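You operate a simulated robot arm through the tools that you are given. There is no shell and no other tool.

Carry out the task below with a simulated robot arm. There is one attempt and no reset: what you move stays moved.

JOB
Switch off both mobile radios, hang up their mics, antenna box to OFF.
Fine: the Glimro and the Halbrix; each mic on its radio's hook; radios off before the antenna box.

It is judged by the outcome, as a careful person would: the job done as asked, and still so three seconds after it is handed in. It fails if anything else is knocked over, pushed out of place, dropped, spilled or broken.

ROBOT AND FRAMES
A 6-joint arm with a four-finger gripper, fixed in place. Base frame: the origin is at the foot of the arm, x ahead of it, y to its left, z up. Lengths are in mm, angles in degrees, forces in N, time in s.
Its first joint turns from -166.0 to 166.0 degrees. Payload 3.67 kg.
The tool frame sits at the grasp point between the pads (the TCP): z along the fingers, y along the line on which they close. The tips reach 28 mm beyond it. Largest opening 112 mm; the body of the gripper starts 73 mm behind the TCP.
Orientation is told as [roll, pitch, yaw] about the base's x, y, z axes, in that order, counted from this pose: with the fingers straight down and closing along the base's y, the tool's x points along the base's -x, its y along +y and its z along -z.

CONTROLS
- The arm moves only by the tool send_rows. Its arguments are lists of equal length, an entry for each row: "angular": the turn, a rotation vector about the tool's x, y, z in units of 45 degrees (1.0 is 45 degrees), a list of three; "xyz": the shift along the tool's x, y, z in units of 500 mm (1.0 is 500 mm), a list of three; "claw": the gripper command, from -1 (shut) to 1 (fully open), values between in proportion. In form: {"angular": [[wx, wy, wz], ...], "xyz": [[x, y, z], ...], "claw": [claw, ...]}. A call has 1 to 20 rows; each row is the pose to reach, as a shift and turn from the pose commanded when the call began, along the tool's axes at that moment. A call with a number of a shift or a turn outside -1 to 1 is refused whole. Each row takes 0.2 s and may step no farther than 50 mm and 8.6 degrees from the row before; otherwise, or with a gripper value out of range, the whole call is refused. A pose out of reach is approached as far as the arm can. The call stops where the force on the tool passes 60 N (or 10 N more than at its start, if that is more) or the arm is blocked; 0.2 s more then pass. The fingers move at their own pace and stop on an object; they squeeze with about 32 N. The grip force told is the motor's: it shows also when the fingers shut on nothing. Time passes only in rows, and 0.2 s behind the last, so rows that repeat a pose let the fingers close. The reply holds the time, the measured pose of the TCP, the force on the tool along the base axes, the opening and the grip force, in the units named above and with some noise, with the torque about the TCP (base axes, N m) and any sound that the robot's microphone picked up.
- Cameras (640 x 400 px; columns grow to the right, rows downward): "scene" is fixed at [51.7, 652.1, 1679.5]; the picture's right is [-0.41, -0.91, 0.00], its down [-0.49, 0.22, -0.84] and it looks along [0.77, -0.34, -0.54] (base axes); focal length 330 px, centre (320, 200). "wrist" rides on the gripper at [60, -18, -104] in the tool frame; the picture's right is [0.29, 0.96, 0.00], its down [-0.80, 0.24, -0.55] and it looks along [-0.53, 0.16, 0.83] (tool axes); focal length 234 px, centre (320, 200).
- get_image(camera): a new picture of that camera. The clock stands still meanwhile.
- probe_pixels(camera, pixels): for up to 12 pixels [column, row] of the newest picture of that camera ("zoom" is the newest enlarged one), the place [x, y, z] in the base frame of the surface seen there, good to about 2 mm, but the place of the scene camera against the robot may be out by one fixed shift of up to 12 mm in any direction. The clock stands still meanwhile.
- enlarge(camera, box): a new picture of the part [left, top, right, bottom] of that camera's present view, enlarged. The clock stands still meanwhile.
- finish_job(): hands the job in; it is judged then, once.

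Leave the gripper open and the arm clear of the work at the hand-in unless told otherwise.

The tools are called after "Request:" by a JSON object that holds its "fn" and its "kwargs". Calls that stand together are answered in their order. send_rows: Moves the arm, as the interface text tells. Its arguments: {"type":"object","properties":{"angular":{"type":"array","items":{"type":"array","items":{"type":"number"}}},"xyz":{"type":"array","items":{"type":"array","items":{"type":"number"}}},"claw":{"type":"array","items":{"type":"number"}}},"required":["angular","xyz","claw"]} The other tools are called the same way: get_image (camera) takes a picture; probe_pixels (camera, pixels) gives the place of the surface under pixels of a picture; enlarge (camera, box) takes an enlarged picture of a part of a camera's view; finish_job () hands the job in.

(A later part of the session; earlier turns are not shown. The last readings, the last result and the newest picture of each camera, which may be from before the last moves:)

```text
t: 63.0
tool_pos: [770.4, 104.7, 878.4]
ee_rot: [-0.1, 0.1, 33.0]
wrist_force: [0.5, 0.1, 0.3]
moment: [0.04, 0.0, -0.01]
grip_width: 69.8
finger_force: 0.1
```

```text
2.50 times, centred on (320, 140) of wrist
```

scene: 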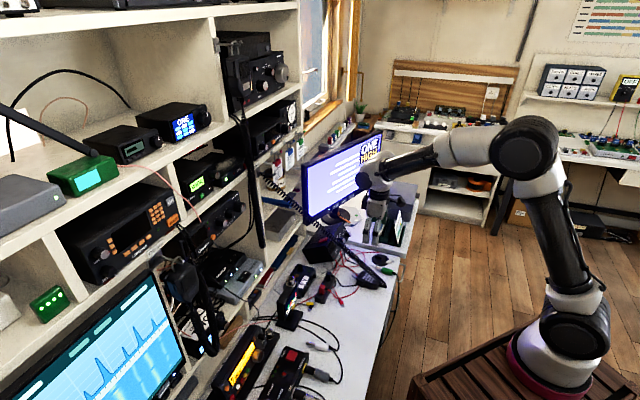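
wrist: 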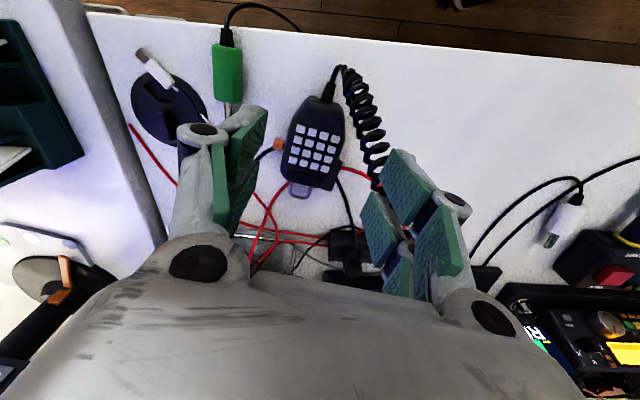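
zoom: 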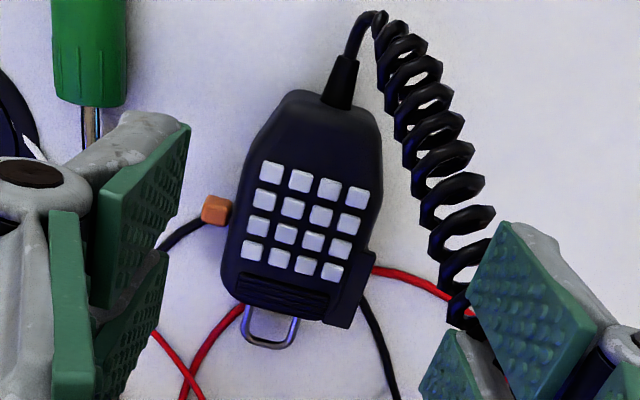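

The plug is about 25 mm beyond the finger. I descend to TCP z≈808 (tips at the mic's top) and look.

Request:
{"fn": "send_rows", "kwargs": {"angular": [[0, 0, 0], [0, 0, 0], [0, 0, 0]], "xyz": [[0.0, 0, 0.05], [0.0, 0, 0.1], [0.0, 0, 0.14]], "claw": [0.25, 0.25, 0.25]}}

Request:
{"fn": "enlarge", "kwargs": {"camera": "wrist", "box": [180, 60, 460, 260]}}

```text
t: 63.8
tool_pos: [769.2, 102.4, 811.1]
ee_rot: [-0.1, 0.1, 32.8]
wrist_force: [0.0, 0.3, 0.1]
moment: [-0.01, 0.01, -0.01]
grip_width: 69.9
finger_force: 0.1
```

```text
2.00 times, centred on (320, 160) of wrist
```

zoom: 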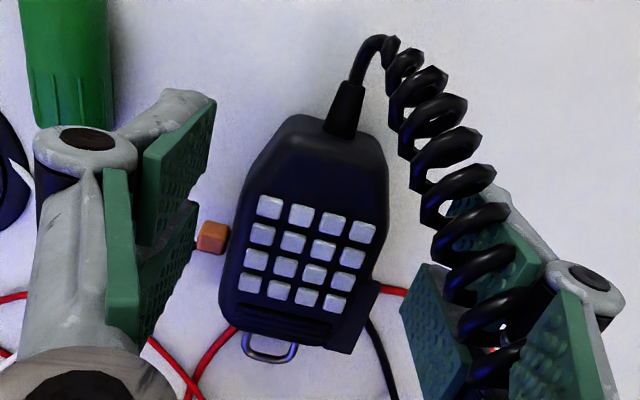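

I check where the prong tips are relative to the orange knob by probing them.

Request:
{"fn": "probe_pixels", "kwargs": {"camera": "zoom", "pixels": [[192, 210], [190, 262], [165, 320], [210, 105], [190, 175], [155, 165], [212, 237], [228, 230], [115, 185], [130, 330], [150, 240], [120, 310]]}}

```text
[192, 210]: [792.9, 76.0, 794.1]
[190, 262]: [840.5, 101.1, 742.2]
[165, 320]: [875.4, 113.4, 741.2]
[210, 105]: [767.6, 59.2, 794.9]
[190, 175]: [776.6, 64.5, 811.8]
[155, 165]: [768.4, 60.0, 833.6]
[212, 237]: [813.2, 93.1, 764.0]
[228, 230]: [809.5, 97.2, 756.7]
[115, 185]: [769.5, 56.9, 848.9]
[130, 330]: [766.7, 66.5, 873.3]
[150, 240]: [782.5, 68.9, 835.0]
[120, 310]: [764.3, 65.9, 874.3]
```

The prong ends 4 mm before the orange knob, as planned. I descend to TCP z≈769 with a 1.5 mm sideways correction.

Request:
{"fn": "send_rows", "kwargs": {"angular": [[0, 0, 0], [0, 0, 0], [0, 0, 0], [0, 0, 0]], "xyz": [[0.0, 0.003, 0.03], [0.0, 0.003, 0.055], [0.0, 0.003, 0.075], [0.0, 0.003, 0.083]], "claw": [0.25, 0.25, 0.25, 0.25]}}

Request:
{"fn": "enlarge", "kwargs": {"camera": "wrist", "box": [180, 60, 460, 260]}}

Request:
{"fn": "enlarge", "kwargs": {"camera": "scene", "box": [320, 240, 420, 320]}}

```text
t: 64.8
tool_pos: [769.3, 104.1, 768.7]
ee_rot: [-0.1, 0.0, 32.9]
wrist_force: [-0.1, -0.4, 0.3]
moment: [-0.01, 0.0, -0.01]
grip_width: 70.1
finger_force: 0.0
```

```text
2.00 times, centred on (320, 160) of wrist
```

zoom: 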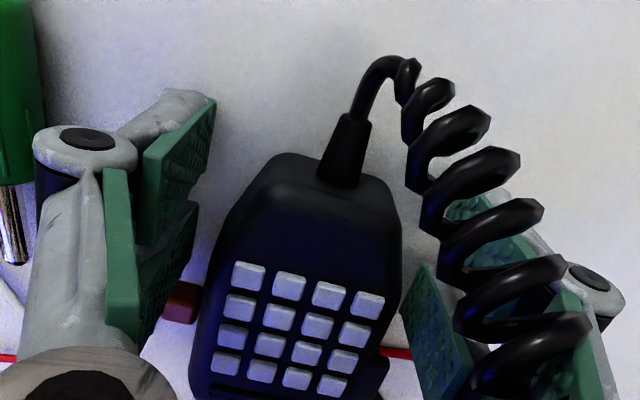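

```text
5.00 times, centred on (370, 280) of scene
```

zoom: 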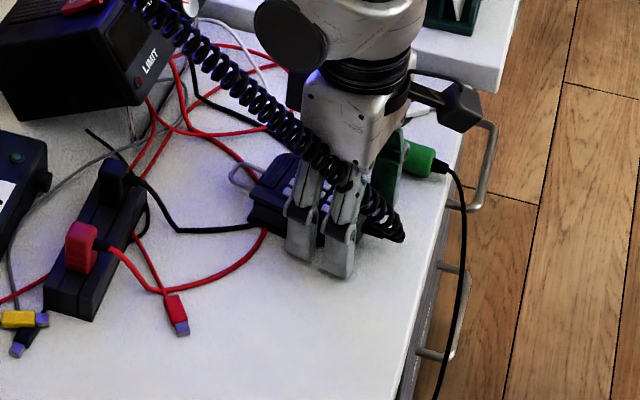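

Positions look right and no force is felt. I close the fingers on mic 2.

Request:
{"fn": "send_rows", "kwargs": {"angular": [[0, 0, 0], [0, 0, 0], [0, 0, 0], [0, 0, 0]], "xyz": [[0, 0, 0], [0, 0, 0], [0, 0, 0], [0, 0, 0]], "claw": [-1, -1, -1, -1]}}

Request:
{"fn": "enlarge", "kwargs": {"camera": "wrist", "box": [180, 60, 460, 260]}}

```text
t: 65.8
tool_pos: [768.2, 104.0, 768.8]
ee_rot: [-0.1, 0.0, 32.9]
wrist_force: [0.2, -0.4, -0.8]
moment: [-0.04, 0.01, -0.02]
grip_width: 53.2
finger_force: 32.1
```

```text
2.00 times, centred on (320, 160) of wrist
```

zoom: 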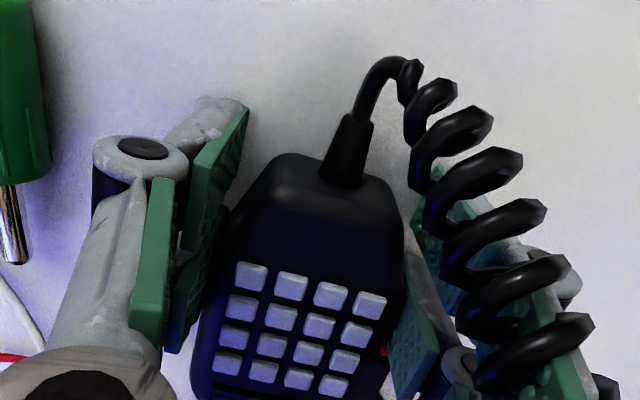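

Gripped at 53 mm. I lift slowly 80 mm and check.

Request:
{"fn": "send_rows", "kwargs": {"angular": [[0, 0, 0], [0, 0, 0], [0, 0, 0], [0, 0, 0], [0, 0, 0], [0, 0, 0]], "xyz": [[0, 0, -0.01], [0, 0, -0.03], [0, 0, -0.06], [0, 0, -0.1], [0, 0, -0.14], [0, 0, -0.16]], "claw": [-1, -1, -1, -1, -1, -1]}}

Request:
{"fn": "get_image", "kwargs": {"camera": "wrist"}}

Request:
{"fn": "enlarge", "kwargs": {"camera": "scene", "box": [320, 220, 420, 320]}}

```text
t: 67.2
tool_pos: [768.4, 102.2, 849.8]
ee_rot: [-0.1, -0.1, 32.8]
wrist_force: [0.2, 0.1, -1.8]
moment: [-0.03, 0.03, -0.01]
grip_width: 53.4
finger_force: 31.9
```

```text
taken
```

wrist: 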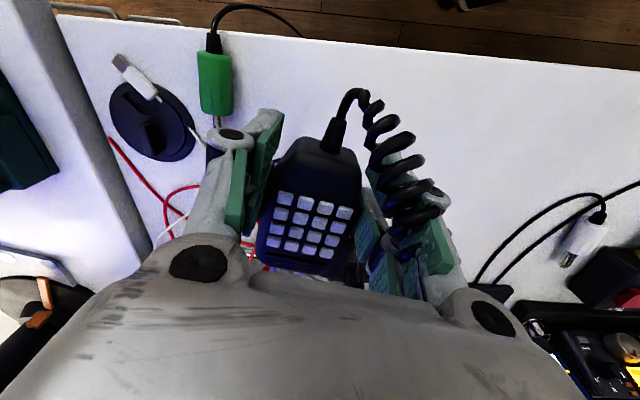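

```text
4.00 times, centred on (370, 270) of scene
```

zoom: 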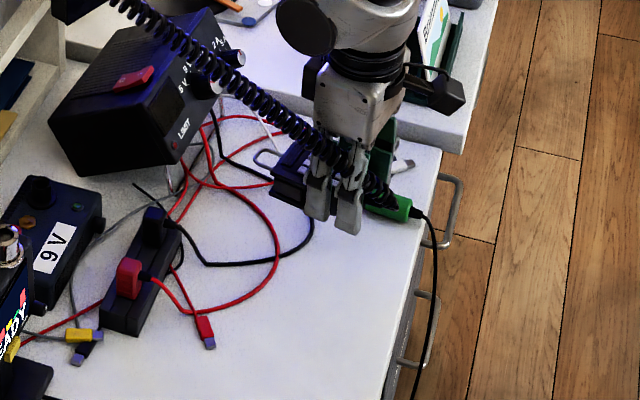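

Mic 2 is held well. I carry it up to z≈1120 at (740,180), turning to yaw 50°, with the tool still pointing down.

Request:
{"fn": "send_rows", "kwargs": {"angular": [[0, 0, 0], [0, 0, 0], [0, 0, -0.063], [0, 0, -0.126], [0, 0, -0.189], [0, 0, -0.252], [0, 0, -0.315], [0, 0, -0.378], [0, 0, -0.378]], "xyz": [[0, 0, -0.09], [0, 0, -0.18], [-0.0061, 0.0269, -0.24], [-0.0122, 0.0539, -0.3], [-0.0183, 0.0808, -0.36], [-0.0244, 0.1077, -0.42], [-0.0305, 0.1347, -0.48], [-0.0366, 0.1616, -0.54], [-0.0366, 0.1616, -0.54]], "claw": [-1, -1, -1, -1, -1, -1, -1, -1, -1]}}

Request:
{"fn": "get_image", "kwargs": {"camera": "scene"}}

Request:
{"fn": "get_image", "kwargs": {"camera": "wrist"}}

```text
t: 69.2
tool_pos: [740.3, 180.0, 1117.0]
ee_rot: [-0.2, 0.1, 50.0]
wrist_force: [0.2, 0.6, -1.3]
moment: [-0.03, 0.03, 0.03]
grip_width: 53.4
finger_force: 32.4
```

```text
taken
```

scene: 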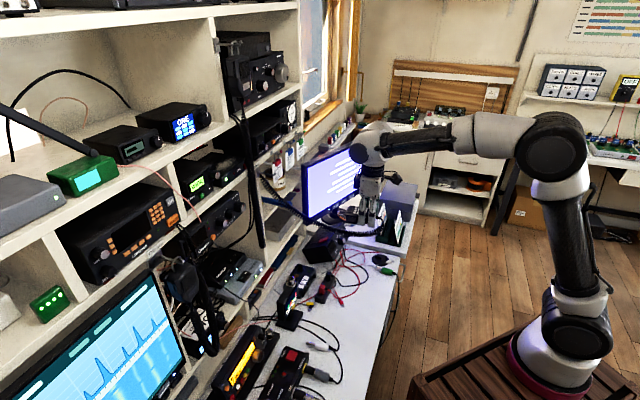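

```text
taken
```

wrist: 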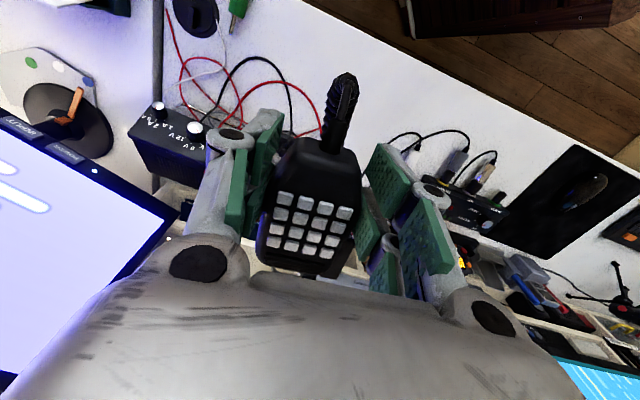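

Now I pitch up 45° in place with a small shift.

Request:
{"fn": "send_rows", "kwargs": {"angular": [[0, -0.1667, 0], [0, -0.3333, 0], [0, -0.5, 0], [0, -0.6667, 0], [0, -0.8333, 0], [0, -1.0, 0], [0, -1.0, 0]], "xyz": [[-0.0196, 0.0078, -0.0043], [-0.0392, 0.0155, -0.0087], [-0.0588, 0.0233, -0.013], [-0.0784, 0.0311, -0.0173], [-0.098, 0.0388, -0.0217], [-0.1176, 0.0466, -0.026], [-0.1176, 0.0466, -0.026]], "claw": [-1, -1, -1, -1, -1, -1, -1]}}

```text
t: 70.8
tool_pos: [761.5, 241.2, 1132.1]
ee_rot: [-0.1, -44.9, 50.0]
wrist_force: [-0.2, 0.0, -1.0]
moment: [-0.02, 0.02, 0.03]
grip_width: 53.1
finger_force: 32.0
```

Request:
{"fn": "send_rows", "kwargs": {"angular": [[0, -0.1667, 0], [0, -0.3333, 0], [0, -0.5, 0], [0, -0.6667, 0], [0, -0.8333, 0], [0, -1.0, 0], [0, -1.0, 0]], "xyz": [[-0.0267, 0.0071, 0.0135], [-0.0533, 0.0141, 0.0269], [-0.08, 0.0212, 0.0404], [-0.1067, 0.0283, 0.0539], [-0.1333, 0.0353, 0.0673], [-0.16, 0.0424, 0.0808], [-0.16, 0.0424, 0.0808]], "claw": [-1, -1, -1, -1, -1, -1, -1]}}

Request:
{"fn": "get_image", "kwargs": {"camera": "scene"}}

Request:
{"fn": "get_image", "kwargs": {"camera": "wrist"}}

Request:
{"fn": "enlarge", "kwargs": {"camera": "scene", "box": [240, 130, 340, 230]}}

```text
t: 72.4
tool_pos: [799.9, 318.5, 1159.6]
ee_rot: [-99.3, -89.9, 149.3]
wrist_force: [-0.4, -0.2, -1.5]
moment: [-0.01, 0.02, -0.01]
grip_width: 53.4
finger_force: 31.7
```

```text
taken
```

scene: 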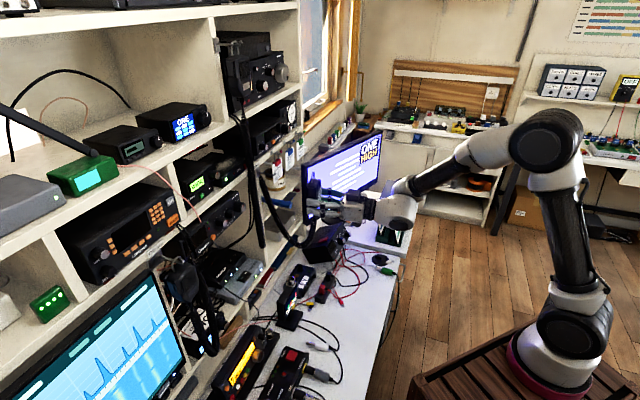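

```text
taken
```

wrist: 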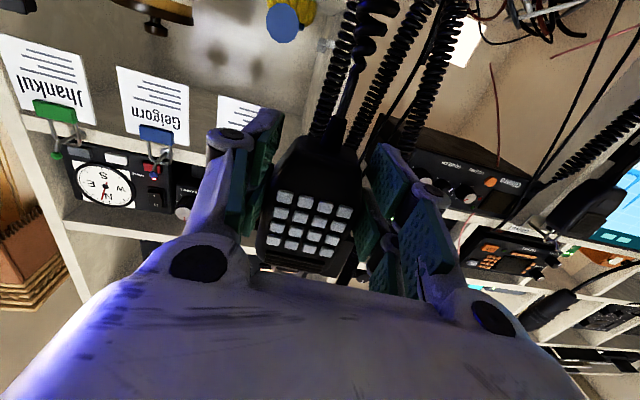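

```text
4.00 times, centred on (290, 180) of scene
```

zoom: 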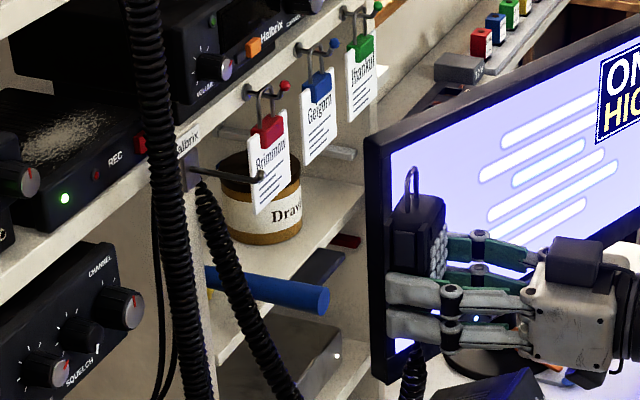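

The pose was reached. I zoom on the Halbrix hook and the mic's bail in the scene view.

Request:
{"fn": "enlarge", "kwargs": {"camera": "scene", "box": [265, 155, 365, 215]}}

Request:
{"fn": "enlarge", "kwargs": {"camera": "scene", "box": [278, 160, 328, 190]}}

```text
6.40 times, centred on (315, 185) of scene
```

zoom: 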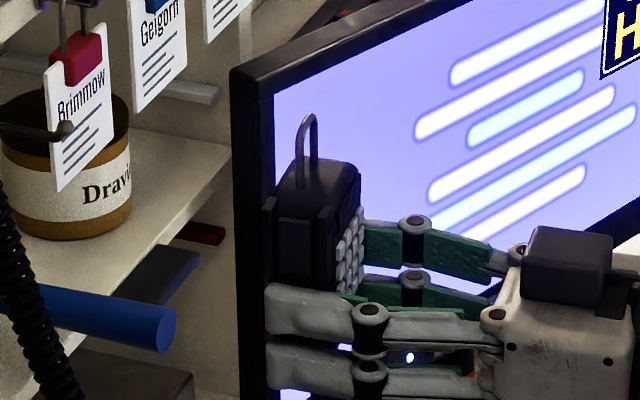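

```text
12.80 times, centred on (303, 175) of scene
```

zoom: 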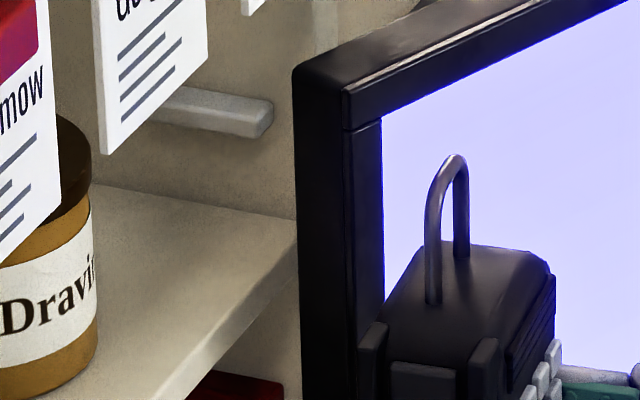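

Request:
{"fn": "probe_pixels", "kwargs": {"camera": "zoom", "pixels": [[455, 158], [445, 163], [432, 220], [433, 260], [461, 200], [462, 235], [440, 300], [470, 270], [400, 340], [500, 260]]}}

Request:
{"fn": "enlarge", "kwargs": {"camera": "scene", "box": [255, 150, 305, 190]}}

```text
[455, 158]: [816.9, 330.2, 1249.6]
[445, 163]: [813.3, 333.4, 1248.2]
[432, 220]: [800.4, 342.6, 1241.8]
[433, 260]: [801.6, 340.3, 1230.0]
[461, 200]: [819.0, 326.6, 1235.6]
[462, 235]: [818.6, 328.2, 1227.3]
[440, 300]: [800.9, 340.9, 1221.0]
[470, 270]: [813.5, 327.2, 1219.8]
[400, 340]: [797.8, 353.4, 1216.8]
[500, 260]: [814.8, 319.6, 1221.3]
```

```text
10.00 times, centred on (280, 170) of scene
```

zoom: 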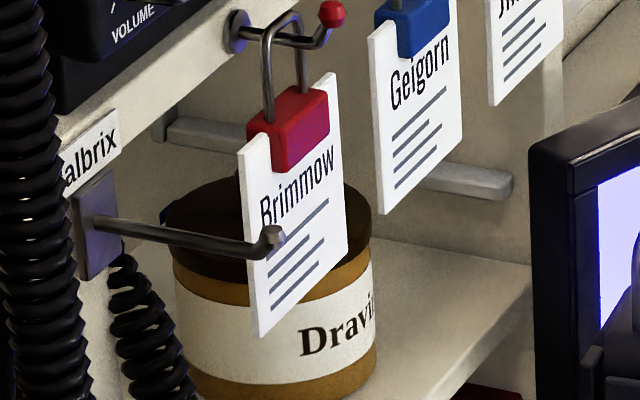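

Request:
{"fn": "probe_pixels", "kwargs": {"camera": "zoom", "pixels": [[272, 235], [268, 245], [255, 250], [235, 246], [200, 240], [160, 233], [120, 226], [103, 222], [290, 300], [250, 330], [330, 90], [95, 230]]}}

```text
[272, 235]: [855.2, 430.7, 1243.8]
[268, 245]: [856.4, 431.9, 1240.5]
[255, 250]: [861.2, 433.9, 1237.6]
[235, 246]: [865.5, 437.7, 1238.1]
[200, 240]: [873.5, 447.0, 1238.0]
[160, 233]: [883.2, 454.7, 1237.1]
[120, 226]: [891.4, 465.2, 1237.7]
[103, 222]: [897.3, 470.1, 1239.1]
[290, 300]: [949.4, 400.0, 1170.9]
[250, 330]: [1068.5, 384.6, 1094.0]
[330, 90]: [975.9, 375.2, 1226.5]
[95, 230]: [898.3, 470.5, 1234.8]
```

The hook's ball is at about s≈911, t≈304, z≈1241 and the loop's centre at s≈810, t≈338, z≈1233.5 (same camera). I raise 6.5 mm, shift 34 mm left and go 78 mm forward, stopping short of the ball.

Request:
{"fn": "send_rows", "kwargs": {"angular": [[0, 0, 0], [0, 0, 0], [0, 0, 0], [0, 0, 0]], "xyz": [[-0.013, 0.0538, 0.04], [-0.013, 0.0538, 0.1], [-0.013, 0.0538, 0.15], [-0.013, 0.0538, 0.1613]], "claw": [-1, -1, -1, -1]}}

Request:
{"fn": "enlarge", "kwargs": {"camera": "scene", "box": [255, 145, 325, 205]}}

Request:
{"fn": "get_image", "kwargs": {"camera": "wrist"}}

```text
t: 73.4
tool_pos: [827.3, 399.3, 1169.4]
ee_rot: [-52.5, -90.0, 102.4]
wrist_force: [-0.1, 0.5, -1.7]
moment: [0.01, 0.01, 0.02]
grip_width: 53.3
finger_force: 31.9
```

```text
6.67 times, centred on (290, 175) of scene
```

zoom: 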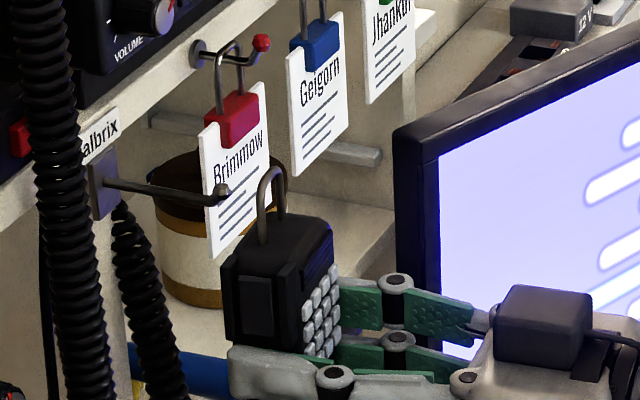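

```text
taken
```

wrist: 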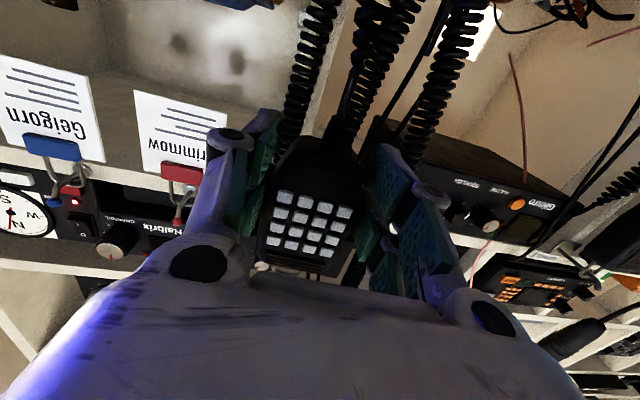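

I zoom closer and measure ball and loop again.

Request:
{"fn": "enlarge", "kwargs": {"camera": "scene", "box": [270, 160, 310, 190]}}

Request:
{"fn": "probe_pixels", "kwargs": {"camera": "zoom", "pixels": [[278, 212], [265, 232], [240, 235], [200, 228], [415, 172], [428, 165], [388, 230], [387, 280], [442, 200], [443, 240], [420, 330], [395, 320]]}}

```text
13.33 times, centred on (290, 175) of scene
```

zoom: 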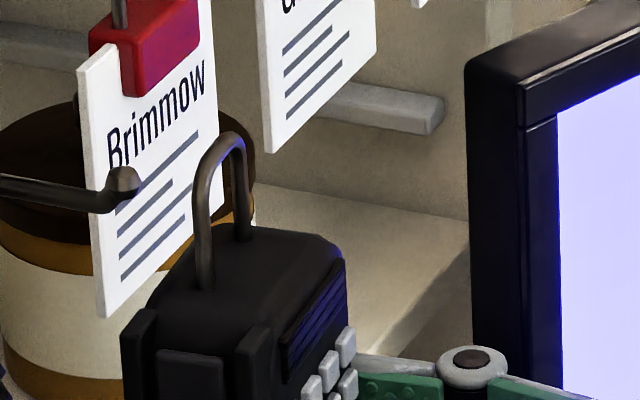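

```text
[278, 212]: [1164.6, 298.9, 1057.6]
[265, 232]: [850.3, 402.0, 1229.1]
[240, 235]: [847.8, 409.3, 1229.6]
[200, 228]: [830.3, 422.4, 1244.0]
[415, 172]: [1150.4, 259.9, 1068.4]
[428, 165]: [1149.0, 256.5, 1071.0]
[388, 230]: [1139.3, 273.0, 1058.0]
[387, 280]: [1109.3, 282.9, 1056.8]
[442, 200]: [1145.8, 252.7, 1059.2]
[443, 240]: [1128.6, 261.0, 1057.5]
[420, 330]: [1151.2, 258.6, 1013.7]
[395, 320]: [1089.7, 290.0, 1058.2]
```

Request:
{"fn": "probe_pixels", "kwargs": {"camera": "zoom", "pixels": [[122, 182], [128, 175], [110, 200], [70, 196], [20, 187], [225, 140], [210, 155], [201, 210], [203, 260], [240, 180], [243, 220], [270, 270]]}}

```text
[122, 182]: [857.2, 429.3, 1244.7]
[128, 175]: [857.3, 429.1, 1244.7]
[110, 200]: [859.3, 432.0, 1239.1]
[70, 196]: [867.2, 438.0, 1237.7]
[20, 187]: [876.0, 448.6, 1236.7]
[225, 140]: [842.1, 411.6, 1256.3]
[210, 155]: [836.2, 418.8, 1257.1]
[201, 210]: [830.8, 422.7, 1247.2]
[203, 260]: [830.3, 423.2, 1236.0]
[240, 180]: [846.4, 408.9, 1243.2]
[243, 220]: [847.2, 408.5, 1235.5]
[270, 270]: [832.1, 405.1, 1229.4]
```

The loop is about 5 mm too far left of the ball. I shift right 5 mm and check again before threading.

Request:
{"fn": "send_rows", "kwargs": {"angular": [[0, 0, 0], [0, 0, 0]], "xyz": [[0, -0.01, 0], [0, -0.01, 0]], "claw": [-1, -1]}}

Request:
{"fn": "enlarge", "kwargs": {"camera": "scene", "box": [270, 160, 310, 190]}}

```text
t: 74.0
tool_pos: [832.4, 395.1, 1168.4]
ee_rot: [-59.5, -90.0, 109.5]
wrist_force: [-0.2, 0.2, -0.7]
moment: [-0.02, 0.03, -0.01]
grip_width: 53.3
finger_force: 31.7
```

```text
13.33 times, centred on (290, 175) of scene
```

zoom: 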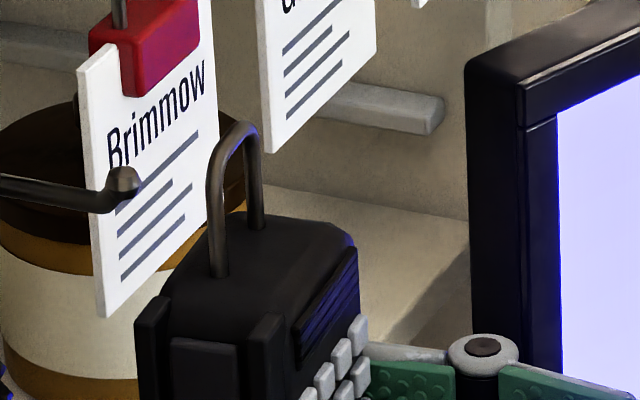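

Request:
{"fn": "probe_pixels", "kwargs": {"camera": "zoom", "pixels": [[122, 182], [125, 188], [90, 200], [40, 191], [240, 127], [225, 143], [216, 200], [218, 250], [254, 170], [257, 210], [250, 260], [300, 240]]}}

```text
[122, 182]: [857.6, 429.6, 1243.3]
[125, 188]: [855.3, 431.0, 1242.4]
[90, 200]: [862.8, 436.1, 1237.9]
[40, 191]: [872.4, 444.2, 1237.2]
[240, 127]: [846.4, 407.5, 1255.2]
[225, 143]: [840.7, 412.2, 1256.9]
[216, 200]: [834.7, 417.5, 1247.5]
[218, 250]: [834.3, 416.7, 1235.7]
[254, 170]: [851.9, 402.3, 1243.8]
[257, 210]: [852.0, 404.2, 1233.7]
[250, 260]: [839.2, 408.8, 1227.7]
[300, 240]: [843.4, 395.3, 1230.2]
```

Now the loop is centred within about 2 mm; I move back 2 mm left and thread forward 34 mm along the rod in small steps.

Request:
{"fn": "send_rows", "kwargs": {"angular": [[0, 0, 0], [0, 0, 0], [0, 0, 0], [0, 0, 0], [0, 0, 0], [0, 0, 0], [0, 0, 0], [0, 0, 0]], "xyz": [[0, 0.004, 0], [0, 0.0031, 0.01], [0, 0.0023, 0.02], [0, 0.0014, 0.03], [0, 0.0005, 0.04], [0, -0.0004, 0.05], [0, -0.0012, 0.06], [0, -0.0019, 0.068]], "claw": [-1, -1, -1, -1, -1, -1, -1, -1]}}

Request:
{"fn": "enlarge", "kwargs": {"camera": "scene", "box": [260, 155, 310, 195]}}

```text
t: 75.8
tool_pos: [856.8, 418.5, 1166.2]
ee_rot: [-36.8, -89.9, 86.7]
wrist_force: [0.2, -0.8, -1.0]
moment: [-0.03, 0.03, 0.03]
grip_width: 53.1
finger_force: 32.0
```

```text
10.00 times, centred on (285, 175) of scene
```

zoom: 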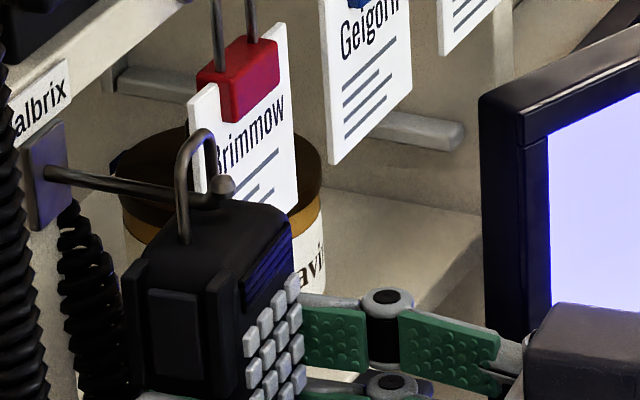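

The loop is over the rod. I measure the gap to the rod's top.

Request:
{"fn": "probe_pixels", "kwargs": {"camera": "zoom", "pixels": [[205, 132], [192, 138], [182, 165], [184, 215], [212, 155], [222, 185], [150, 188], [100, 180], [205, 205], [260, 215]]}}

```text
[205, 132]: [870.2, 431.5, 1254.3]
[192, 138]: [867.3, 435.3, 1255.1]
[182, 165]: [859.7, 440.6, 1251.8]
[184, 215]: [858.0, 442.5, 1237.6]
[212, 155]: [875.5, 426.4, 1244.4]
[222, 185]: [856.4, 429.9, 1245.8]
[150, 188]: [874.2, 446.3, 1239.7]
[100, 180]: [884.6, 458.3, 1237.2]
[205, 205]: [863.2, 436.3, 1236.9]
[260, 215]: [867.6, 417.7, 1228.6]
```

The loop's top is about 12 mm above the rod's top. I go 5 mm further in, centre 2 mm, and lower about 12 mm until it touches.

Request:
{"fn": "send_rows", "kwargs": {"angular": [[0, 0, 0], [0, 0, 0], [0, 0, 0], [0, 0, 0], [0, 0, 0], [0, 0, 0], [0, 0, 0]], "xyz": [[0, 0.003, 0.005], [0, 0.003, 0.01], [0.006, 0.003, 0.01], [0.012, 0.003, 0.01], [0.018, 0.003, 0.01], [0.021, 0.003, 0.01], [0.023, 0.003, 0.01]], "claw": [-1, -1, -1, -1, -1, -1, -1]}}

Request:
{"fn": "enlarge", "kwargs": {"camera": "scene", "box": [260, 155, 310, 195]}}

```text
t: 77.4
tool_pos: [857.7, 427.3, 1154.4]
ee_rot: [-87.9, -89.9, 137.8]
wrist_force: [0.7, -0.7, 0.5]
moment: [0.03, 0.1, -0.02]
grip_width: 53.4
finger_force: 32.3
```

```text
10.00 times, centred on (285, 175) of scene
```

zoom: 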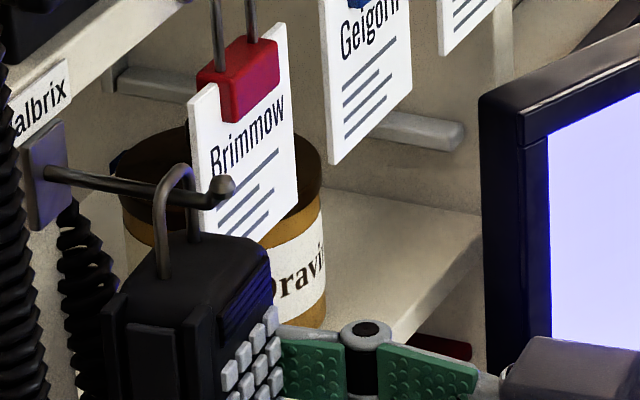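

Almost resting. I lower up to 3 mm more in 1 mm steps and watch the force.

Request:
{"fn": "send_rows", "kwargs": {"angular": [[0, 0, 0], [0, 0, 0], [0, 0, 0]], "xyz": [[0.002, 0, 0], [0.004, 0, 0], [0.005, 0, 0]], "claw": [-1, -1, -1]}}

Request:
{"fn": "enlarge", "kwargs": {"camera": "scene", "box": [260, 155, 310, 195]}}

```text
t: 78.2
tool_pos: [858.7, 427.0, 1152.7]
ee_rot: [-144.9, -89.8, -165.1]
wrist_force: [1.2, -0.5, 16.2]
moment: [0.2, -0.1, 0.01]
grip_width: 53.1
finger_force: 32.0
```

```text
10.00 times, centred on (285, 175) of scene
```

zoom: 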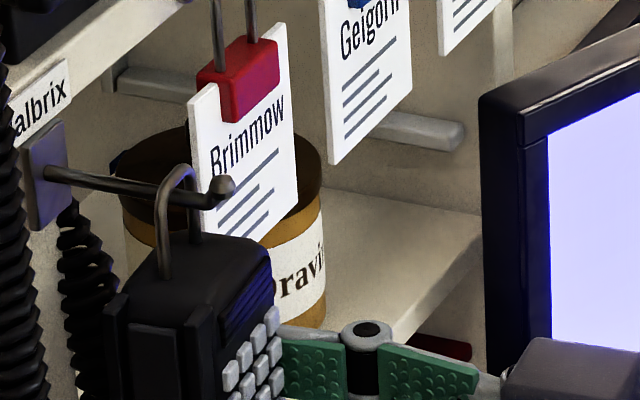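

The bail bears on the rod (16 N). I open the fingers to 68 mm.

Request:
{"fn": "send_rows", "kwargs": {"angular": [[0, 0, 0], [0, 0, 0], [0, 0, 0], [0, 0, 0], [0, 0, 0]], "xyz": [[0, 0, 0], [0, 0, 0], [0, 0, 0], [0, 0, 0], [0, 0, 0]], "claw": [0.0, 0.1, 0.21, 0.21, 0.21]}}

Request:
{"fn": "enlarge", "kwargs": {"camera": "scene", "box": [250, 150, 330, 220]}}

Request:
{"fn": "get_image", "kwargs": {"camera": "wrist"}}

```text
t: 79.4
tool_pos: [858.9, 427.2, 1152.5]
ee_rot: [-54.2, -89.9, 104.2]
wrist_force: [-0.2, 0.4, -0.6]
moment: [-0.04, -0.01, 0.02]
grip_width: 67.7
finger_force: 0.1
```

```text
5.71 times, centred on (290, 185) of scene
```

zoom: 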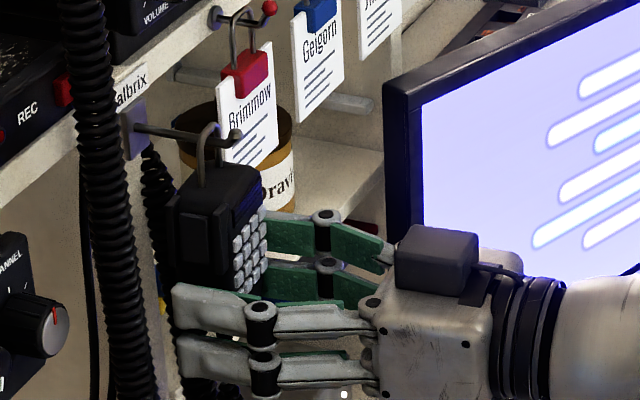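

```text
taken
```

wrist: 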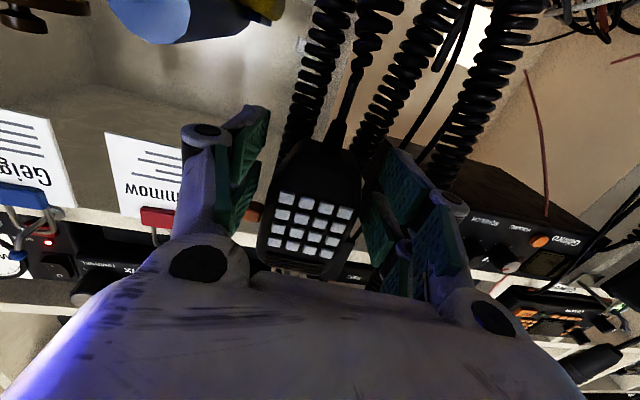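

The mic hangs on its hook. I open a bit more (80 mm) so the fingers clear the mic's orange side knob, then back straight out 110 mm.

Request:
{"fn": "send_rows", "kwargs": {"angular": [[0, 0, 0], [0, 0, 0], [0, 0, 0], [0, 0, 0], [0, 0, 0], [0, 0, 0], [0, 0, 0]], "xyz": [[0, 0, 0], [0, 0, 0], [0, 0.0, -0.03], [0, 0.0, -0.07], [0, 0.0, -0.12], [0, 0.0, -0.17], [0, 0.0, -0.22]], "claw": [0.43, 0.43, 0.43, 0.43, 0.43, 0.43, 0.43]}}

Request:
{"fn": "enlarge", "kwargs": {"camera": "scene", "box": [240, 140, 340, 230]}}

Request:
{"fn": "get_image", "kwargs": {"camera": "wrist"}}

```text
t: 81.0
tool_pos: [786.1, 345.2, 1151.8]
ee_rot: [-66.7, -89.9, 116.7]
wrist_force: [-0.1, -0.5, -0.7]
moment: [0.03, -0.01, 0.0]
grip_width: 80.1
finger_force: 0.1
```

```text
4.44 times, centred on (290, 185) of scene
```

zoom: 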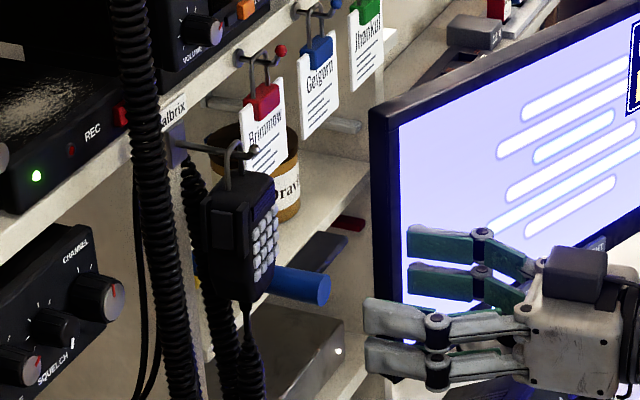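

```text
taken
```

wrist: 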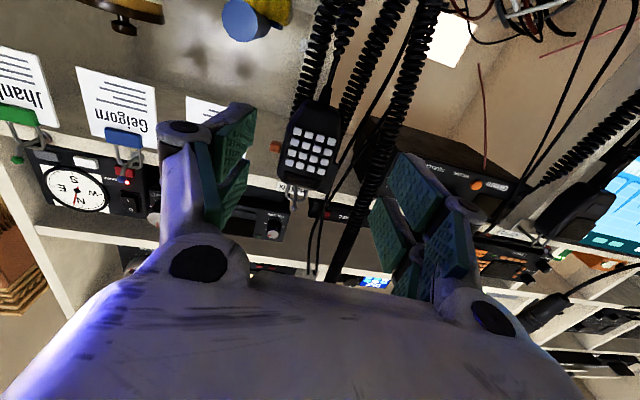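

Both mics hang on their own hooks. Next the antenna box. The Cobblefil's screen literally reads "ANTENNA" with one 3-position knob; the Ionbury has a printed OFF/ONE/TWO/LOAD dial. I need a closer look at the Cobblefil first. I pitch the tool down while backing off.

Request:
{"fn": "send_rows", "kwargs": {"angular": [[0, 0.1667, 0], [0, 0.3333, 0], [0, 0.5, 0], [0, 0.6667, 0], [0, 0.8333, 0], [0, 1.0, 0], [0, 1.0, 0]], "xyz": [[0, 0, -0.02], [0, 0, -0.04], [0, 0, -0.06], [0, 0, -0.08], [0, 0, -0.1], [0, 0, -0.12], [0, 0, -0.12]], "claw": [0.43, 0.43, 0.43, 0.43, 0.43, 0.43, 0.43]}}

Request:
{"fn": "get_image", "kwargs": {"camera": "scene"}}

```text
t: 82.6
tool_pos: [748.2, 297.8, 1151.6]
ee_rot: [-0.1, -44.9, 50.2]
wrist_force: [-0.8, 0.0, 0.6]
moment: [0.0, 0.01, -0.01]
grip_width: 79.9
finger_force: 0.1
```

```text
taken
```

scene: 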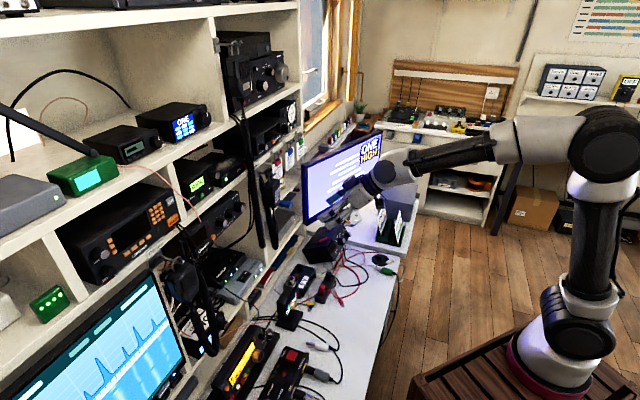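

Request:
{"fn": "send_rows", "kwargs": {"angular": [[0.01, 0, 0.01], [0.02, 0, 0.02], [0.031, 0, 0.031], [0.041, 0, 0.041], [0.051, 0, 0.051], [0.061, 0, 0.061], [0.071, 0, 0.071], [0.0817, 0, 0.0817], [0.0817, 0, 0.0817]], "xyz": [[0.0309, 0.0735, 0.0334], [0.0618, 0.147, 0.0668], [0.0928, 0.2204, 0.1002], [0.1237, 0.2939, 0.1336], [0.1546, 0.3674, 0.167], [0.1855, 0.4409, 0.2004], [0.2165, 0.5143, 0.2338], [0.2474, 0.5878, 0.2672], [0.2474, 0.5878, 0.2672]], "claw": [0.43, 0.43, 0.43, 0.43, 0.43, 0.43, 0.43, 0.43, 0.43]}}

Request:
{"fn": "get_image", "kwargs": {"camera": "wrist"}}

Request:
{"fn": "get_image", "kwargs": {"camera": "scene"}}

```text
t: 84.6
tool_pos: [528.9, 490.4, 971.7]
ee_rot: [0.0, -45.0, 44.8]
wrist_force: [0.2, -0.1, -0.1]
moment: [0.0, -0.01, -0.01]
grip_width: 79.9
finger_force: 0.1
out of reach, approached as far as the arm can: row 3, 4
```

```text
taken
```

wrist: 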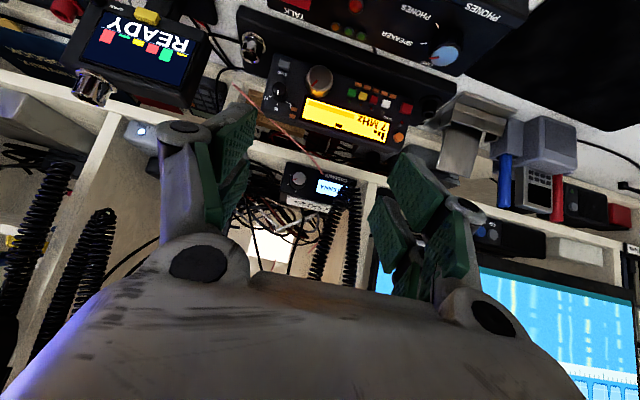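

```text
taken
```

scene: 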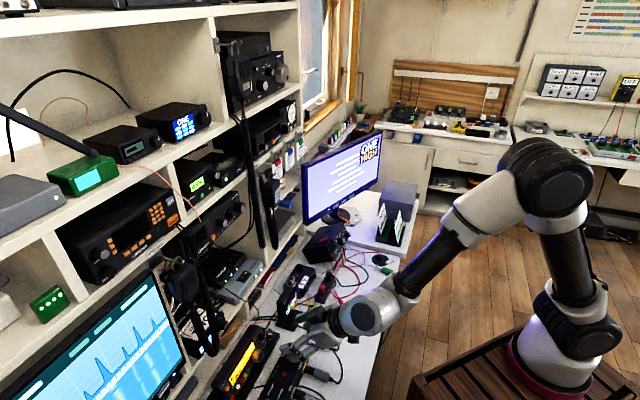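

The arm is in front of the Cobblefil (wrist view about (315,185)). I zoom in strongly on its knob and screen.

Request:
{"fn": "enlarge", "kwargs": {"camera": "wrist", "box": [275, 155, 365, 220]}}

Request:
{"fn": "enlarge", "kwargs": {"camera": "wrist", "box": [282, 162, 318, 200]}}

```text
6.15 times, centred on (320, 188) of wrist
```

zoom: 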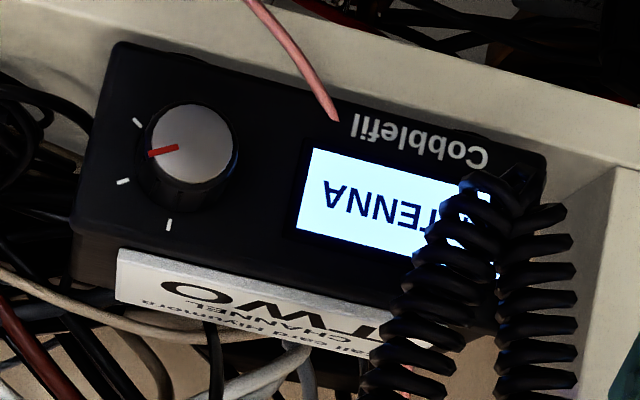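

```text
10.53 times, centred on (300, 181) of wrist
```

zoom: 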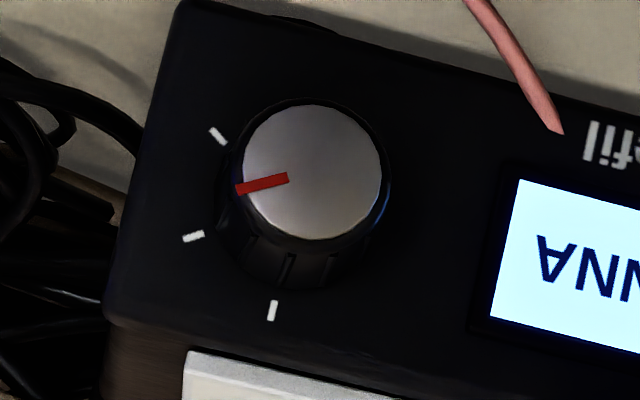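

The knob's three ticks sit at about 12, 2 and 4 o'clock, with the pointer on the middle one ("ANTENNA"). I measure the knob, panel and shelf edge.

Request:
{"fn": "probe_pixels", "kwargs": {"camera": "zoom", "pixels": [[310, 170], [262, 184], [375, 180], [310, 115], [310, 230], [290, 270], [193, 236], [272, 312], [218, 135], [420, 200], [300, 40], [100, 40]]}}

Request:
{"fn": "probe_pixels", "kwargs": {"camera": "wrist", "pixels": [[340, 140], [320, 80], [280, 90], [380, 110], [150, 60], [255, 45], [420, 150], [300, 150], [260, 140], [460, 120], [390, 80], [245, 110]]}}

```text
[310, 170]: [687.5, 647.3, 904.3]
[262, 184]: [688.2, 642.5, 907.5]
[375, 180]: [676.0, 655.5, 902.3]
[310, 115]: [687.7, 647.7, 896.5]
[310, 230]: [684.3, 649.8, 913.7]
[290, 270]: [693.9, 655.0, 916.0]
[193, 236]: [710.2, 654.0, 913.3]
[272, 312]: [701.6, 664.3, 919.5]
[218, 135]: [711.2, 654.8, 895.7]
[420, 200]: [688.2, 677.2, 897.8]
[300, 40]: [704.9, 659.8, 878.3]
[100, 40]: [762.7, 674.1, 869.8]
```

```text
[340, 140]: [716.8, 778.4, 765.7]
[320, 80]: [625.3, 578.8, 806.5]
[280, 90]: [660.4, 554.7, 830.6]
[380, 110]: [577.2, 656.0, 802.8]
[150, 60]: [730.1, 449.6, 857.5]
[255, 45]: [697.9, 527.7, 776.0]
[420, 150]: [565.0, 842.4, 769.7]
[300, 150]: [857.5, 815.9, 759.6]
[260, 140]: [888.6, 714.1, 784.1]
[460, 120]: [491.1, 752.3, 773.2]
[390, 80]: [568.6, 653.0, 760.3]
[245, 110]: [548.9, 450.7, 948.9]
```

Request:
{"fn": "enlarge", "kwargs": {"camera": "wrist", "box": [275, 145, 365, 220]}}

Request:
{"fn": "probe_pixels", "kwargs": {"camera": "zoom", "pixels": [[200, 70], [200, 40], [100, 60], [300, 100], [420, 110], [500, 130], [320, 160], [560, 150], [150, 110], [330, 60], [60, 30], [250, 95]]}}

```text
5.33 times, centred on (320, 182) of wrist
```

zoom: 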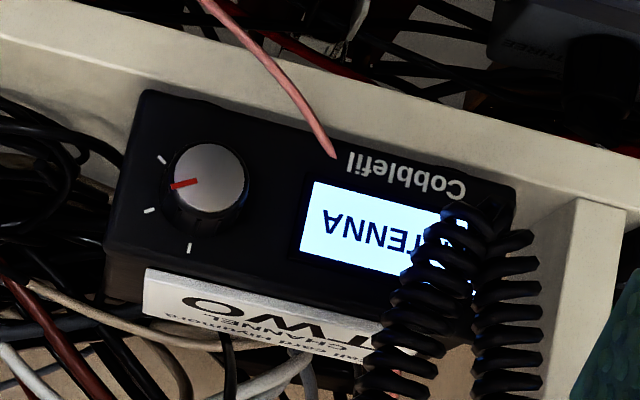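

```text
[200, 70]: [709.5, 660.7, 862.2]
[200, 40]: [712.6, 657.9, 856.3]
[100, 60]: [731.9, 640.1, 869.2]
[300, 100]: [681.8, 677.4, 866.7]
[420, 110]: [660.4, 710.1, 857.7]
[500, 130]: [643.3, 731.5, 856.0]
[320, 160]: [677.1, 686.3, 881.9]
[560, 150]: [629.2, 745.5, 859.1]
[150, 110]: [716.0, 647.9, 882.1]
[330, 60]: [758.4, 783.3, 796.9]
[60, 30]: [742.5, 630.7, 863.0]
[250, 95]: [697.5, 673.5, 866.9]
```

The shelf edge is behind the Cobblefil's front (s≈970 vs 965), so the space in front of the knob is free. I go to 60 mm in front of the knob with the tool nearly horizontal (10° down, yaw 40°), fingers open 36 mm.

Request:
{"fn": "send_rows", "kwargs": {"angular": [[0.016, -0.1295, 0.0083], [0.032, -0.259, 0.0167], [0.048, -0.3885, 0.025], [0.064, -0.518, 0.0333], [0.08, -0.6475, 0.0417], [0.096, -0.777, 0.05], [0.096, -0.777, 0.05]], "xyz": [[-0.0225, 0.0028, 0.0477], [-0.045, 0.0055, 0.0953], [-0.0675, 0.0083, 0.143], [-0.09, 0.0111, 0.1907], [-0.1125, 0.0138, 0.2383], [-0.135, 0.0166, 0.286], [-0.135, 0.0166, 0.286]], "claw": [-0.36, -0.36, -0.36, -0.36, -0.36, -0.36, -0.36]}}

Request:
{"fn": "get_image", "kwargs": {"camera": "wrist"}}

Request:
{"fn": "get_image", "kwargs": {"camera": "scene"}}

```text
t: 86.2
tool_pos: [629.7, 599.8, 918.6]
ee_rot: [-0.4, -80.0, 40.5]
wrist_force: [-0.8, 0.4, 0.1]
moment: [-0.04, 0.04, -0.02]
grip_width: 35.8
finger_force: 0.2
```

```text
taken
```

wrist: 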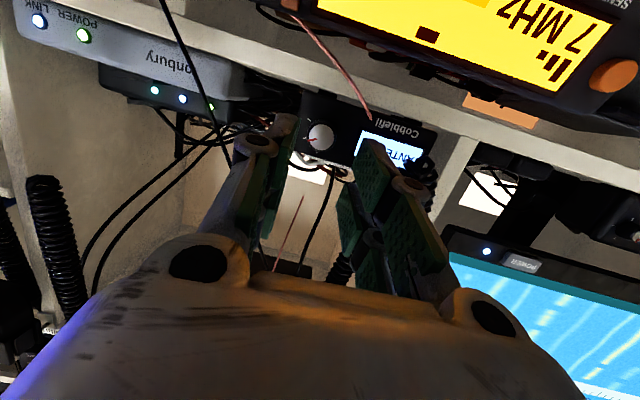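

```text
taken
```

scene: 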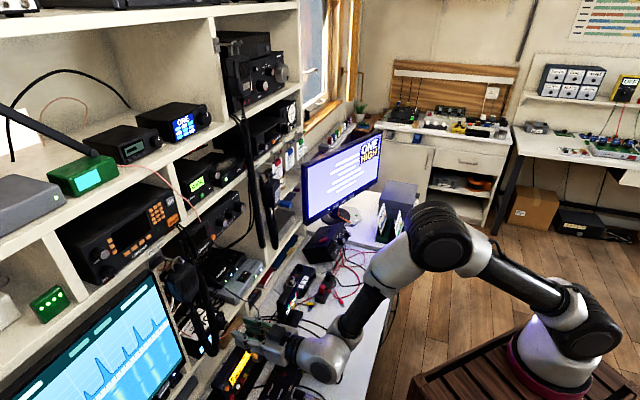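

The knob is right between the fingers' line of approach at wrist (320,135). I zoom and measure it again.

Request:
{"fn": "enlarge", "kwargs": {"camera": "wrist", "box": [260, 80, 440, 210]}}

Request:
{"fn": "probe_pixels", "kwargs": {"camera": "zoom", "pixels": [[215, 195], [190, 205], [240, 190], [212, 170], [218, 225], [300, 200], [150, 240], [170, 130], [240, 250], [60, 150], [110, 135], [350, 250]]}}

```text
3.08 times, centred on (350, 145) of wrist
```

zoom: 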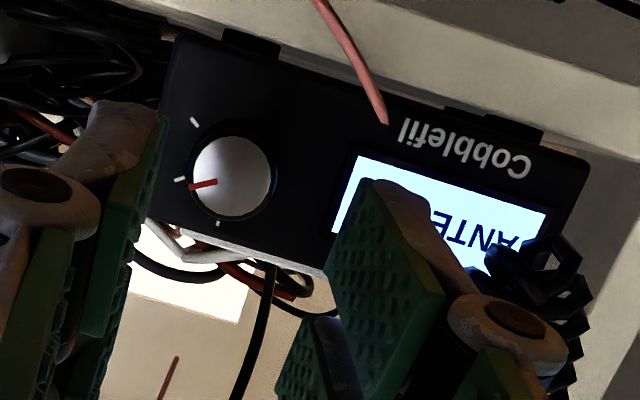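

```text
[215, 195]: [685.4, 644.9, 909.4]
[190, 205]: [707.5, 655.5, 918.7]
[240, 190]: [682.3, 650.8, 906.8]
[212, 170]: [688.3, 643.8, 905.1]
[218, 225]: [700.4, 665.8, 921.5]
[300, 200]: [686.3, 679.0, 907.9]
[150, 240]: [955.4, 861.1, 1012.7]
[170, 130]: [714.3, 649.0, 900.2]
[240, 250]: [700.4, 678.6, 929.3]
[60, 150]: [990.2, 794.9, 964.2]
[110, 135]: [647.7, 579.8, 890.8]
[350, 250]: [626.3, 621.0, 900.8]
```

I advance 60 mm along the tool so the open fingers straddle the knob (tips about 8 mm from the panel), with a 2.5 mm sideways correction.

Request:
{"fn": "send_rows", "kwargs": {"angular": [[0, 0, 0], [0, 0, 0], [0, 0, 0], [0, 0, 0], [0, 0, 0]], "xyz": [[0, 0.005, 0.03], [0, 0.005, 0.06], [0, 0.005, 0.09], [0, 0.005, 0.108], [0, 0.005, 0.118]], "claw": [-0.36, -0.36, -0.36, -0.36, -0.36]}}

Request:
{"fn": "get_image", "kwargs": {"camera": "wrist"}}

Request:
{"fn": "enlarge", "kwargs": {"camera": "scene", "box": [180, 290, 280, 370]}}

```text
t: 87.4
tool_pos: [671.7, 639.8, 907.0]
ee_rot: [-0.4, -80.0, 40.5]
wrist_force: [0.0, 0.0, -0.1]
moment: [-0.02, 0.02, -0.02]
grip_width: 35.8
finger_force: 0.1
```

```text
taken
```

wrist: 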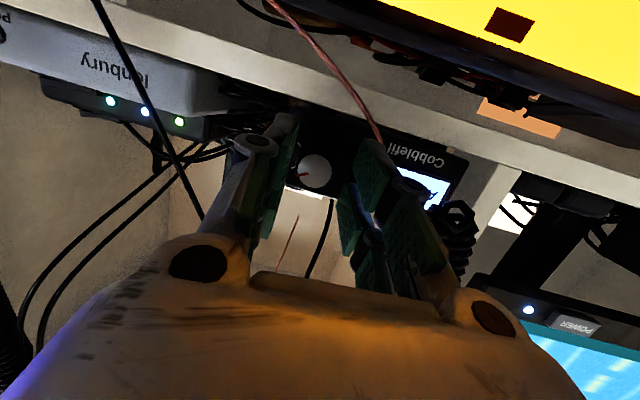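

```text
5.00 times, centred on (230, 330) of scene
```

zoom: 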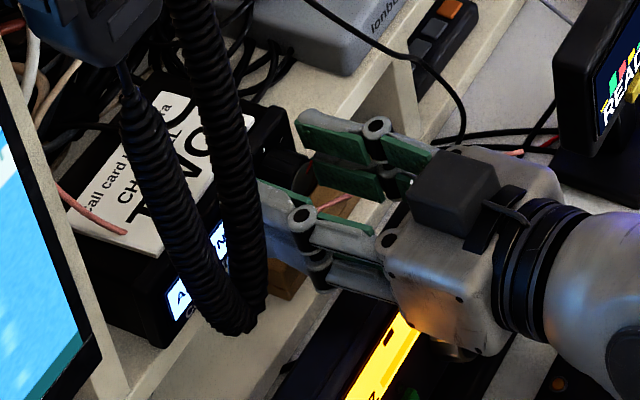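

The knob is between the fingers. I close on it.

Request:
{"fn": "send_rows", "kwargs": {"angular": [[0, 0, 0], [0, 0, 0], [0, 0, 0]], "xyz": [[0, 0, 0], [0, 0, 0], [0, 0, 0]], "claw": [-1, -1, -1]}}

Request:
{"fn": "get_image", "kwargs": {"camera": "wrist"}}

```text
t: 88.2
tool_pos: [673.9, 637.2, 905.2]
ee_rot: [-0.2, -79.9, 39.9]
wrist_force: [12.3, -16.3, 1.5]
moment: [0.08, -0.19, -0.45]
grip_width: 21.9
finger_force: 44.9
```

```text
taken
```

wrist: 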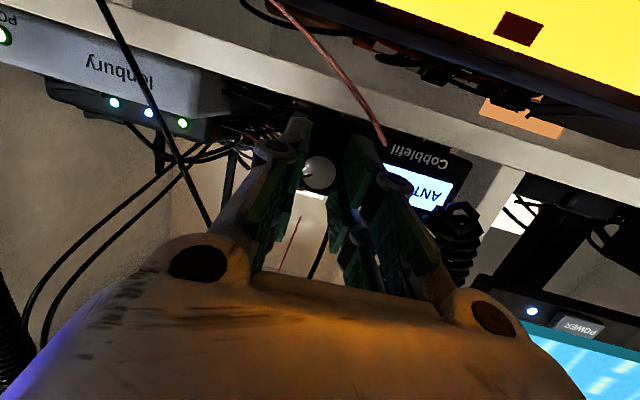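

The grip pushes sideways by about 20 N because I'm 3 mm off-centre. I shift 3.4 mm right to relieve it.

Request:
{"fn": "send_rows", "kwargs": {"angular": [[0, 0, 0], [0, 0, 0]], "xyz": [[0, -0.0035, 0], [0, -0.007, 0]], "claw": [-1, -1]}}

Request:
{"fn": "enlarge", "kwargs": {"camera": "scene", "box": [180, 290, 280, 370]}}

```text
t: 88.8
tool_pos: [672.2, 638.1, 906.2]
ee_rot: [-0.3, -80.0, 40.3]
wrist_force: [14.5, -2.7, 4.1]
moment: [0.0, -0.06, -0.16]
grip_width: 21.7
finger_force: 44.9
```

```text
5.00 times, centred on (230, 330) of scene
```

zoom: 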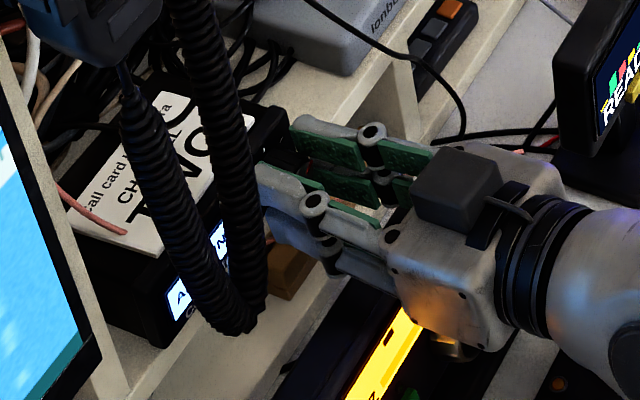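

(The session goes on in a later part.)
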